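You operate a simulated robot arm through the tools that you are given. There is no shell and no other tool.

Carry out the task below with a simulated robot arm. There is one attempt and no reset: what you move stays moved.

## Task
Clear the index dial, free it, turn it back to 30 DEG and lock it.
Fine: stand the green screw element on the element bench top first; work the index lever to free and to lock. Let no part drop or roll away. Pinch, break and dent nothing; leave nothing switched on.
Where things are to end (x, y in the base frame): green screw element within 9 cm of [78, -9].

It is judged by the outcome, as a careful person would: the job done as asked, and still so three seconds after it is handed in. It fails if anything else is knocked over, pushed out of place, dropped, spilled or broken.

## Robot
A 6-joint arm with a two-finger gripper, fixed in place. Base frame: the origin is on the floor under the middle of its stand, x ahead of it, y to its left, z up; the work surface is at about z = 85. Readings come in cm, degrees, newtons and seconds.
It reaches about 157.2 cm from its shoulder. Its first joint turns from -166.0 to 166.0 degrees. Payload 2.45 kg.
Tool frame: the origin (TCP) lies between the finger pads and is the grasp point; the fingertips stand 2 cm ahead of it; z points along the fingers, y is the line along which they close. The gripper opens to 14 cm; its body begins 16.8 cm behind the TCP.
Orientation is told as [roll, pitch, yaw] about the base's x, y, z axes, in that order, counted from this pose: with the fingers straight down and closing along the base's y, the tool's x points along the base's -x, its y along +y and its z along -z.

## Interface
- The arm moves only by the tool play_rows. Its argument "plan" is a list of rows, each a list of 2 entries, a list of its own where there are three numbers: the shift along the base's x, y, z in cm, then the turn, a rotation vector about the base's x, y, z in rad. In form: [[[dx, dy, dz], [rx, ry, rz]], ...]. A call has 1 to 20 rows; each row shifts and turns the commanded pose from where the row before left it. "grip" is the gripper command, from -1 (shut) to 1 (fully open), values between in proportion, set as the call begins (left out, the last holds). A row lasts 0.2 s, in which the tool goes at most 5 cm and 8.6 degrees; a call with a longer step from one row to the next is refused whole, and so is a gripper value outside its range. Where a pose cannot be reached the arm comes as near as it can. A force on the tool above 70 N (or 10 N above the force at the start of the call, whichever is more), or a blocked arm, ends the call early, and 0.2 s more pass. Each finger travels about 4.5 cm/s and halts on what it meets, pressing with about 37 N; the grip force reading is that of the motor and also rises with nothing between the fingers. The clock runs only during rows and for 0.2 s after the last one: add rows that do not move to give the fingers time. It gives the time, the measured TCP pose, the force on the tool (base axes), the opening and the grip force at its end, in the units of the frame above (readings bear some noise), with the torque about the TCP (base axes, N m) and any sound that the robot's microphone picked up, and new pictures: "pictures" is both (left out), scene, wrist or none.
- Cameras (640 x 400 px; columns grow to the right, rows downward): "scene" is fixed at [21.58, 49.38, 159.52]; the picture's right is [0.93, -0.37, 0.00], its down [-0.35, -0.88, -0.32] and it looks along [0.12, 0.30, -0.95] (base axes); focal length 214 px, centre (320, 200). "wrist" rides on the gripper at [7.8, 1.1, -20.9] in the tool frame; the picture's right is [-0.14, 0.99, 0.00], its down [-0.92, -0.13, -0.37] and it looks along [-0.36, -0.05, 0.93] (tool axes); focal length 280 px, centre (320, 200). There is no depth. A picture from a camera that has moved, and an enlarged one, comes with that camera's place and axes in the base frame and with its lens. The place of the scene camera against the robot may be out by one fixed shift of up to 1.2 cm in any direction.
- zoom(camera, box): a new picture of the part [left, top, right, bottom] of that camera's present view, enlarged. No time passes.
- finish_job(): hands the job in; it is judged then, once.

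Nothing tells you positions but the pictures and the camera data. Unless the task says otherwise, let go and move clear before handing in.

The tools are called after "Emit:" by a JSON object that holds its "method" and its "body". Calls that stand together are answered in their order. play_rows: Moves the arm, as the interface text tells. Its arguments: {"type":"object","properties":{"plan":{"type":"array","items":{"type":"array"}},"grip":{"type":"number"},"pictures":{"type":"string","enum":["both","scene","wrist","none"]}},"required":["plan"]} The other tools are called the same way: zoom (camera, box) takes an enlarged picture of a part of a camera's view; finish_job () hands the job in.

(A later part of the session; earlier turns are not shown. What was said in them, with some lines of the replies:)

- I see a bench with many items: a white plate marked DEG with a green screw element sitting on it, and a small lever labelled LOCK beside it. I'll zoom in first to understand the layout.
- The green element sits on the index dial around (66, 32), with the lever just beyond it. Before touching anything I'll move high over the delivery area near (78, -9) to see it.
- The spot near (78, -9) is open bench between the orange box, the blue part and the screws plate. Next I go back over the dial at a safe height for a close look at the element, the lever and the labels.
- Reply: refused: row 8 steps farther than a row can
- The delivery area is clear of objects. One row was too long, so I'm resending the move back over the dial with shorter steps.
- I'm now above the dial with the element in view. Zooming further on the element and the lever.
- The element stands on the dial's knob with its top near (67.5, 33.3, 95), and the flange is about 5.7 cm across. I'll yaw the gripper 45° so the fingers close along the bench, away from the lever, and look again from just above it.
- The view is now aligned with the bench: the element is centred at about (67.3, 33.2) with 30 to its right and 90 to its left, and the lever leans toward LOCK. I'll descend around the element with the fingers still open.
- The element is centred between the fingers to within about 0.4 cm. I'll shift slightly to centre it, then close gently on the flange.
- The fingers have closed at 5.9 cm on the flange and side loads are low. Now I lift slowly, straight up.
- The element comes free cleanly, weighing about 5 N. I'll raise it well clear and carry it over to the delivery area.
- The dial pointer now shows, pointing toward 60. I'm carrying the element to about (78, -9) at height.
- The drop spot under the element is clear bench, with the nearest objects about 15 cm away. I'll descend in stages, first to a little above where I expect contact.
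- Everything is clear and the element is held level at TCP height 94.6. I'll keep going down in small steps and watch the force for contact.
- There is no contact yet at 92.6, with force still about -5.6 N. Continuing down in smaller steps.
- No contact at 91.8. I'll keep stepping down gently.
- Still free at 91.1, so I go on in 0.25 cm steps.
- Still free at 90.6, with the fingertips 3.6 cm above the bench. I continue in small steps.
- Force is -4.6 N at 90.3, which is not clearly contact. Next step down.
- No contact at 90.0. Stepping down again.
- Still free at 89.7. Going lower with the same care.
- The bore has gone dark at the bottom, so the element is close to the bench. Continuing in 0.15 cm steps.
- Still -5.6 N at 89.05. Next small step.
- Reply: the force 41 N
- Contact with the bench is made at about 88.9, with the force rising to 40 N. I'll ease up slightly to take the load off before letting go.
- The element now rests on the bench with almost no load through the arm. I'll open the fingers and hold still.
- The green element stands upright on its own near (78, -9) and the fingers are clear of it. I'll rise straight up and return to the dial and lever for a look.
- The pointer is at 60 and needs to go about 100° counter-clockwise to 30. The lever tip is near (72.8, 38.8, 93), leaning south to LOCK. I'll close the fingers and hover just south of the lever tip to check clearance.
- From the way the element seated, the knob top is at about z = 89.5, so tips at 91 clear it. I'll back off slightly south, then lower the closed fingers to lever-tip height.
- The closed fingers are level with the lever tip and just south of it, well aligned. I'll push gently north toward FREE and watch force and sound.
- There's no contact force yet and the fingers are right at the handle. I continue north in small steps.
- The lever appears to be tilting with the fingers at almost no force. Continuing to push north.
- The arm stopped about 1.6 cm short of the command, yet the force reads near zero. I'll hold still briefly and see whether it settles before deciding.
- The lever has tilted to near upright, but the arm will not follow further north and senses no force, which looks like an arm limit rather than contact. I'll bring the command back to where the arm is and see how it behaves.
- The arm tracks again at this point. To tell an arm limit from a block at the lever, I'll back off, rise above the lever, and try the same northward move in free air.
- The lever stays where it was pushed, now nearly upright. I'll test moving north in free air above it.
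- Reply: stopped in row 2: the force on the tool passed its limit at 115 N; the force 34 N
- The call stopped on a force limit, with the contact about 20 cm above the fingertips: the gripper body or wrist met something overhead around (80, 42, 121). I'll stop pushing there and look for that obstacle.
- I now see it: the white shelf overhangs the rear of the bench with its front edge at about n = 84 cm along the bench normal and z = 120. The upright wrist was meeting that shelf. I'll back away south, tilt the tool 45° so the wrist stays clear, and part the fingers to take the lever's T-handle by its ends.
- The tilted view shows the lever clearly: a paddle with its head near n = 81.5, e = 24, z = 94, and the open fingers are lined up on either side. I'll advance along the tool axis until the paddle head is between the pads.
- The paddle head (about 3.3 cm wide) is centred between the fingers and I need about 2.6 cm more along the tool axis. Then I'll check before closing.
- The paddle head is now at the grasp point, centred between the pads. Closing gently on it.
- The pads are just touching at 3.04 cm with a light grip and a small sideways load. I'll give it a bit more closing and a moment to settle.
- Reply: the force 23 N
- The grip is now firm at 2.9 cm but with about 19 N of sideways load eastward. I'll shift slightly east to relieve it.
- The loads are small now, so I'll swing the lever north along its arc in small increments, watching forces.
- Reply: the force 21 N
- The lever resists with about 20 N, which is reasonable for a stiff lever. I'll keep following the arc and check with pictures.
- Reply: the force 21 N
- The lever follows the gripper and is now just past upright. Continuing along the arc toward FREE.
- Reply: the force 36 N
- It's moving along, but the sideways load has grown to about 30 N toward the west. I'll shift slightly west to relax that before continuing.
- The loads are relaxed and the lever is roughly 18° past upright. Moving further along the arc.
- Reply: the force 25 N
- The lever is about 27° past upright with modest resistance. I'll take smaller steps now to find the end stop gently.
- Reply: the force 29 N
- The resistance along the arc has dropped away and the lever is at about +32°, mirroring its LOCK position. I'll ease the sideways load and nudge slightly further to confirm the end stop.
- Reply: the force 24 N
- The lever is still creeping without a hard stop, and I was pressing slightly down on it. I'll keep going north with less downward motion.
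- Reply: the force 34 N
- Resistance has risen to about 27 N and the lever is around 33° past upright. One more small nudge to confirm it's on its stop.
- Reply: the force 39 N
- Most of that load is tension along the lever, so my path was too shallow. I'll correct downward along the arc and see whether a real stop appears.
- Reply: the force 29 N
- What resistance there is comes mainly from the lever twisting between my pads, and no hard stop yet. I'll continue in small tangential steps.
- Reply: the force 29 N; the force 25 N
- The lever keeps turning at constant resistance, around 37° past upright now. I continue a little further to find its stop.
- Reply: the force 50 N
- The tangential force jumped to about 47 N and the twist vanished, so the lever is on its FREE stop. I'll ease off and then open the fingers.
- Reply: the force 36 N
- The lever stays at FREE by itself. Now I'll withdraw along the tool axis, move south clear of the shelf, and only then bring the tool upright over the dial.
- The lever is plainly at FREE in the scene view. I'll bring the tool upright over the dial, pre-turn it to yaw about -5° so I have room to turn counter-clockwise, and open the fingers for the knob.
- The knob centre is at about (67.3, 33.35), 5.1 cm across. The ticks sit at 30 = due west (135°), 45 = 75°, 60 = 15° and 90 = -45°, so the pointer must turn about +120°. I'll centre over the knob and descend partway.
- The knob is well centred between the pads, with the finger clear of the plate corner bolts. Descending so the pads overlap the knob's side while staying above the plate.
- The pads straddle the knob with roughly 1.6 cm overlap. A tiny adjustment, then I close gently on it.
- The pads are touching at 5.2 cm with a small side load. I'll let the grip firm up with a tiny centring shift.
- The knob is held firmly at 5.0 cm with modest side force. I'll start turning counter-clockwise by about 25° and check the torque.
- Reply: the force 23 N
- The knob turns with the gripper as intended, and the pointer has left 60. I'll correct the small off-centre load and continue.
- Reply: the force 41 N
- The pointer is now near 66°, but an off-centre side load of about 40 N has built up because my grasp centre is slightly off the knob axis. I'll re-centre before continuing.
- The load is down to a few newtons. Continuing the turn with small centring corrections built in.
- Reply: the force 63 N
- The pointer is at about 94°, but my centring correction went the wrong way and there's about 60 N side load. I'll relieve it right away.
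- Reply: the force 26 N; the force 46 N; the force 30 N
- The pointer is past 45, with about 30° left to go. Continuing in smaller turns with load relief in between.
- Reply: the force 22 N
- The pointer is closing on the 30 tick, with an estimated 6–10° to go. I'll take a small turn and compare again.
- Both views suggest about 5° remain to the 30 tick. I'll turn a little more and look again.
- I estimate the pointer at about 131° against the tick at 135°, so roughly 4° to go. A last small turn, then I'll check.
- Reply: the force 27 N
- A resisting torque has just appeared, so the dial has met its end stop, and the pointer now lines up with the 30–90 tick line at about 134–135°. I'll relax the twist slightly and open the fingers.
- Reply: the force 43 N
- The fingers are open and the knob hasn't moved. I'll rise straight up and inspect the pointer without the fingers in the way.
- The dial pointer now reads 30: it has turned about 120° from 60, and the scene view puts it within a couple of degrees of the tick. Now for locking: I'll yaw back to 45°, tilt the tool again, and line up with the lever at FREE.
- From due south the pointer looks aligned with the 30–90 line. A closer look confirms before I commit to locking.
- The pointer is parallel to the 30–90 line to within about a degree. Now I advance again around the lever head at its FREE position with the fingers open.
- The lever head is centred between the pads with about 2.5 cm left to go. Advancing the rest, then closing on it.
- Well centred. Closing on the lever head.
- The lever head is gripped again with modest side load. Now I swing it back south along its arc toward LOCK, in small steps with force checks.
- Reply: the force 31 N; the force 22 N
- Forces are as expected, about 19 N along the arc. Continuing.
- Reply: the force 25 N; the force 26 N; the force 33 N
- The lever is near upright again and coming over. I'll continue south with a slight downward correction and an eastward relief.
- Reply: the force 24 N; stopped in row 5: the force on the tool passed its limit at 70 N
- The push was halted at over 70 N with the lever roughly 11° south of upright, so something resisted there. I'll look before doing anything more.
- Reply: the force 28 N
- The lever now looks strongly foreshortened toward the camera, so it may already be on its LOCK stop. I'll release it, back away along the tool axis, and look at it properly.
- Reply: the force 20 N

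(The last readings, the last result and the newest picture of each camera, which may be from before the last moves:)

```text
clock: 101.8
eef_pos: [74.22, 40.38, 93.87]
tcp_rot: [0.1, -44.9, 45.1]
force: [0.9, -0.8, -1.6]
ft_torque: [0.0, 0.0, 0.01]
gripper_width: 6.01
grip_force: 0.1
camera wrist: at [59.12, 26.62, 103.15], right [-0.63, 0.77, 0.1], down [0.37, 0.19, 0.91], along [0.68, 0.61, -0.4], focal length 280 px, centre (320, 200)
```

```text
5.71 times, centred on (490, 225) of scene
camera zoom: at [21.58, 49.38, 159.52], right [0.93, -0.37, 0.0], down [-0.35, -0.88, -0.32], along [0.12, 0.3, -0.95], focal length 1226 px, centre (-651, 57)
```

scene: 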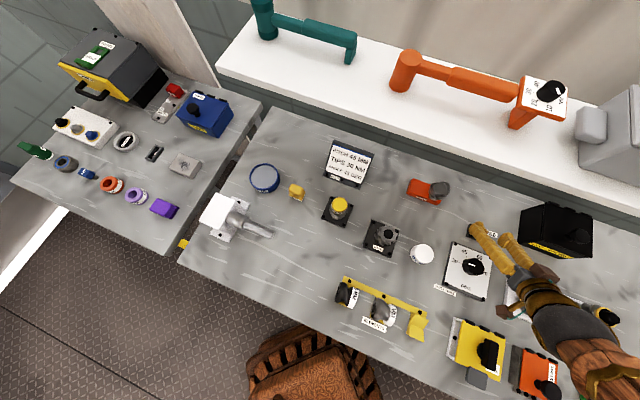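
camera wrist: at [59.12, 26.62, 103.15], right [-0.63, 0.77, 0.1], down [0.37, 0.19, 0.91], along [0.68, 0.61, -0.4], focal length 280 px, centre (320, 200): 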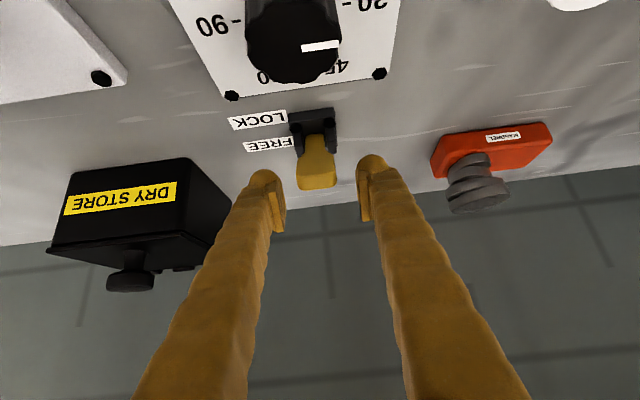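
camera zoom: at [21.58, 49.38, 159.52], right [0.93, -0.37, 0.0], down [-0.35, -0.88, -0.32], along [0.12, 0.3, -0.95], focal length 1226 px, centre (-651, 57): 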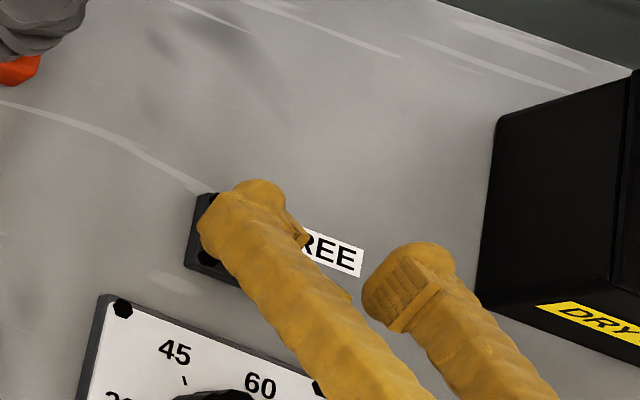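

The lever is leaning well to the LOCK side. Backing away along the tool axis to view it clear of the fingers.

Emit:
{"method": "play_rows", "body": {"plan": [[[-0.75, -0.75, 1.06], [0, 0, 0]], [[-1.25, -1.25, 1.77], [0, 0, 0]], [[-1.5, -1.5, 2.1], [0, 0, 0]], [[-1.5, -1.5, 2.1], [0, 0, 0]], [[-1.2, -1.2, 1.5], [0, 0, 0]], [[0, 0, 0], [0, 0, 0]]]}}

Emit:
{"method": "zoom", "body": {"camera": "wrist", "box": [240, 40, 400, 200]}}

Emit:
{"method": "zoom", "body": {"camera": "scene", "box": [430, 210, 530, 310]}}

```text
clock: 103.2
eef_pos: [67.93, 34.19, 102.42]
tcp_rot: [0.1, -45.0, 45.0]
force: [-0.4, 0.4, -0.3]
ft_torque: [0.02, 0.0, -0.02]
gripper_width: 6.04
grip_force: 0.1
camera wrist: at [52.88, 20.47, 111.76], right [-0.63, 0.77, 0.1], down [0.37, 0.19, 0.91], along [0.68, 0.61, -0.4], focal length 280 px, centre (320, 200)
```

scene: 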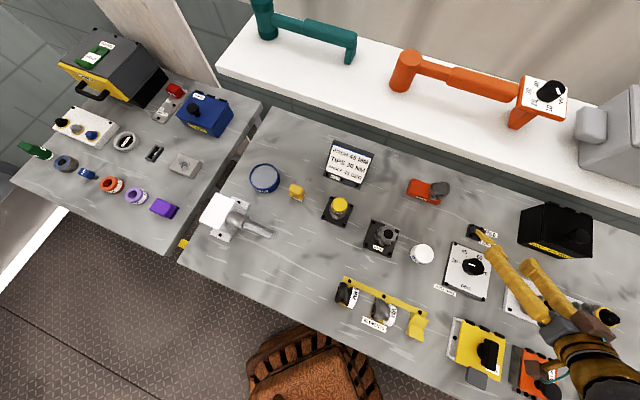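
wrist: 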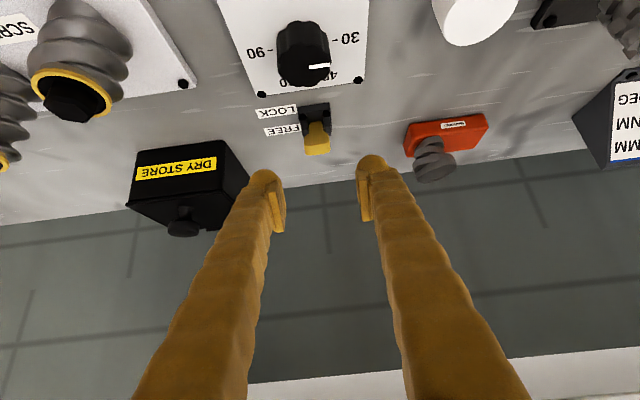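

```text
2.50 times, centred on (320, 120) of wrist
camera zoom: at [52.88, 20.47, 111.76], right [-0.63, 0.77, 0.1], down [0.37, 0.19, 0.91], along [0.68, 0.61, -0.4], focal length 701 px, centre (320, 400)
```

zoom: 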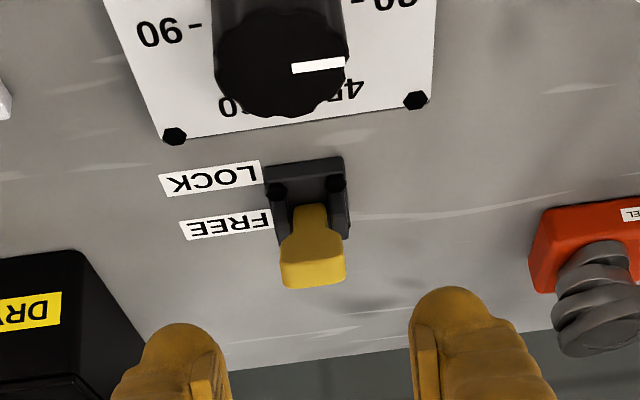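

```text
4.00 times, centred on (480, 260) of scene
camera zoom: at [21.58, 49.38, 159.52], right [0.93, -0.37, 0.0], down [-0.35, -0.88, -0.32], along [0.12, 0.3, -0.95], focal length 858 px, centre (-320, -40)
```

zoom: 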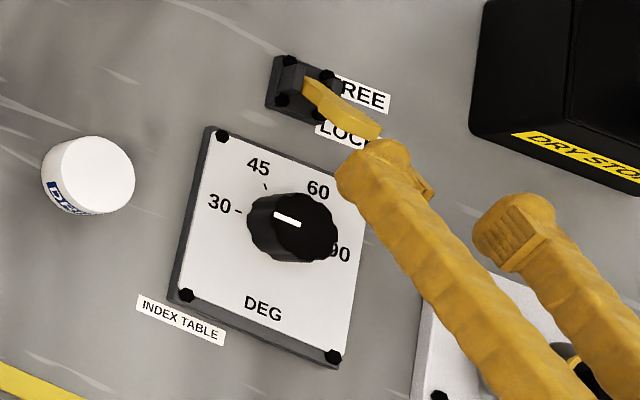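

The lever now matches its original LOCK pose exactly in the scene view. I'll zoom in on the dial and lever for a final check of both.

Emit:
{"method": "zoom", "body": {"camera": "wrist", "box": [250, 10, 370, 100]}}

Emit:
{"method": "zoom", "body": {"camera": "scene", "box": [450, 240, 490, 290]}}

Emit:
{"method": "zoom", "body": {"camera": "scene", "box": [460, 215, 510, 255]}}

```text
4.44 times, centred on (310, 55) of wrist
camera zoom: at [52.88, 20.47, 111.76], right [-0.63, 0.77, 0.1], down [0.37, 0.19, 0.91], along [0.68, 0.61, -0.4], focal length 1246 px, centre (364, 844)
```

zoom: 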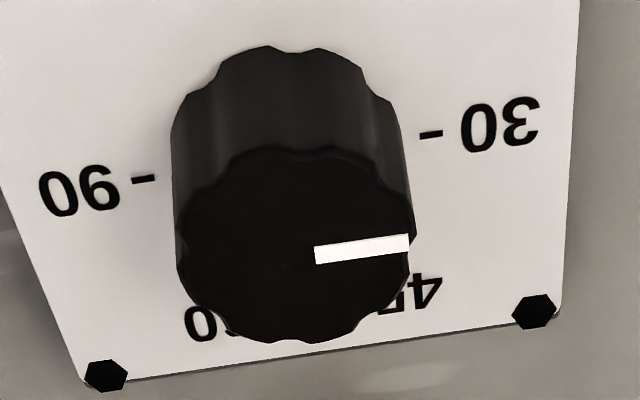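

```text
8.00 times, centred on (470, 265) of scene
camera zoom: at [21.58, 49.38, 159.52], right [0.93, -0.37, 0.0], down [-0.35, -0.88, -0.32], along [0.12, 0.3, -0.95], focal length 1716 px, centre (-880, -320)
```

zoom: 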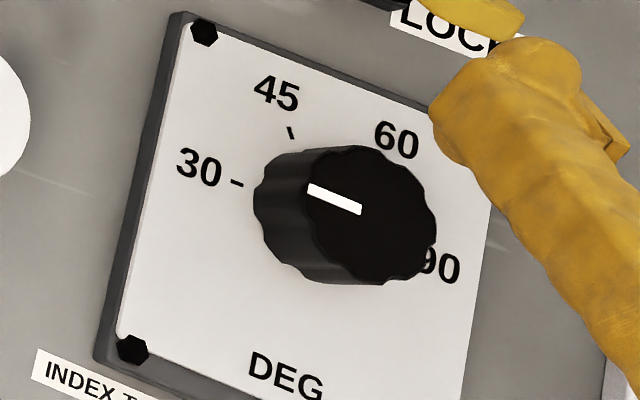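

```text
10.00 times, centred on (485, 235) of scene
camera zoom: at [21.58, 49.38, 159.52], right [0.93, -0.37, 0.0], down [-0.35, -0.88, -0.32], along [0.12, 0.3, -0.95], focal length 2145 px, centre (-1330, -150)
```

zoom: 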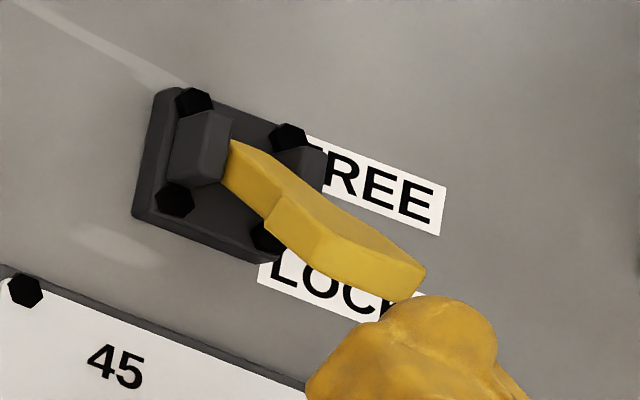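

The dial reads 30 to within about a degree and the lever lies on LOCK just as it did originally. I'll bring the tool upright, move away from the dial, and check the whole scene including the green element.

Emit:
{"method": "play_rows", "body": {"plan": [[[-0.6, -0.6, 0.3], [-0.0925, 0.0925, 0]], [[-0.6, -0.6, 0.3], [-0.0925, 0.0925, 0]], [[-0.6, -0.6, 0.3], [-0.0925, 0.0925, 0]], [[-0.6, -0.6, 0.3], [-0.0925, 0.0925, 0]], [[-0.6, -0.6, 0.3], [-0.0925, 0.0925, 0]], [[-0.6, -0.6, 0.3], [-0.0925, 0.0925, 0]], [[-1.5, -1.5, 2.5], [0, 0, 0]], [[-1.5, -1.5, 3], [0, 0, 0]], [[-1.5, -1.5, 3], [0, 0, 0]], [[-1.5, -1.5, 3], [0, 0, 0]], [[0, 0, 3], [0, 0, 0]], [[0, 0, 0], [0, 0, 0]]]}}

Emit:
{"method": "zoom", "body": {"camera": "scene", "box": [430, 210, 530, 310]}}

Emit:
{"method": "zoom", "body": {"camera": "wrist", "box": [220, 100, 420, 300]}}

```text
clock: 105.8
eef_pos: [58.64, 24.48, 118.76]
tcp_rot: [0.1, 0.0, 45.0]
force: [-0.2, -0.4, -0.2]
ft_torque: [0.01, -0.03, 0.0]
gripper_width: 6.03
grip_force: 0.1
camera wrist: at [52.37, 19.64, 139.72], right [-0.6, 0.8, 0.0], down [0.74, 0.56, 0.37], along [0.29, 0.22, -0.93], focal length 280 px, centre (320, 200)
```

scene: 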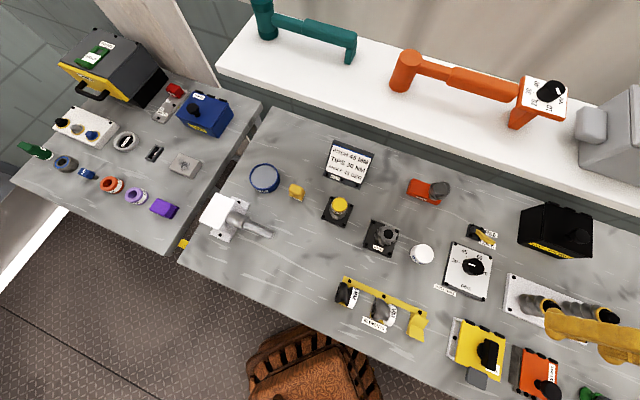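
wrist: 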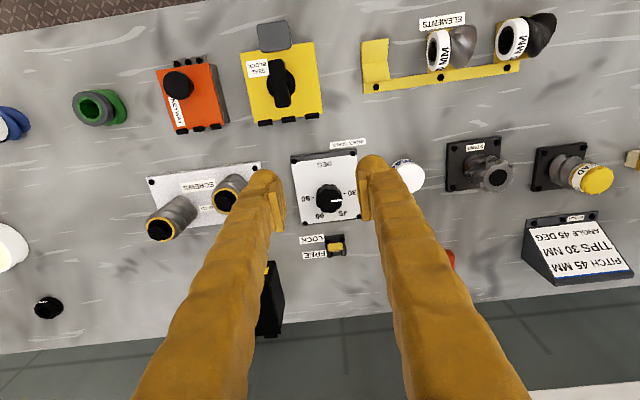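

```text
4.00 times, centred on (480, 260) of scene
camera zoom: at [21.58, 49.38, 159.52], right [0.93, -0.37, 0.0], down [-0.35, -0.88, -0.32], along [0.12, 0.3, -0.95], focal length 858 px, centre (-320, -40)
```

zoom: 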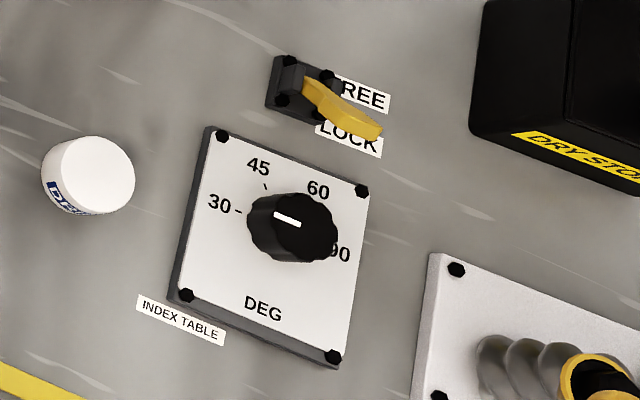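

```text
2.00 times, centred on (320, 200) of wrist
camera zoom: at [52.37, 19.64, 139.72], right [-0.6, 0.8, 0.0], down [0.74, 0.56, 0.37], along [0.29, 0.22, -0.93], focal length 561 px, centre (320, 200)
```

zoom: 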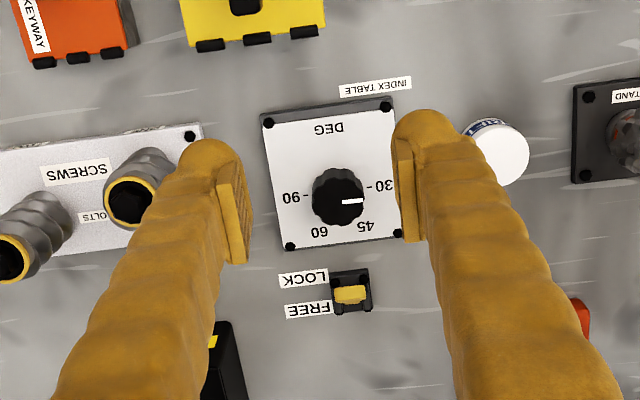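

Everything checks out: the green element stands upright at about (78, -9). The dial points at 30 and the lever rests on LOCK. The gripper is clear and nothing else in view has been disturbed, so I'm handing in the job.

Emit:
{"method": "finish_job", "body": {}}

```text
The job is handed in.
```

The job is handed in: the dial is cleared, turned back to 30 DEG and locked.

- **Green element:** it stands upright on the bench at about (78, -9), where you asked for it. It touched down at about 40 N before I eased off and let go.
- **Dial:** I moved the lever to FREE and turned the knob about 120° counter-clockwise, from 60 to 30. Three camera views put the pointer within about 2° of the 30 mark.
- **Lever:** it is pushed over until it stopped, and it looks the same as it did at LOCK at the start. I did not test the lock by trying to turn the knob.

**Contact with the shelf:** while first working the lever, the upright wrist met what I take to be the white shelf overhanging the back of the bench. One contact peaked at 115 N before the arm stopped. I saw no shift or damage on the shelf or its contents afterwards, but that is from the pictures only. I tilted the tool after that to keep the wrist clear.

At hand-in the gripper was open and clear. Nothing else in view looked moved or knocked over.
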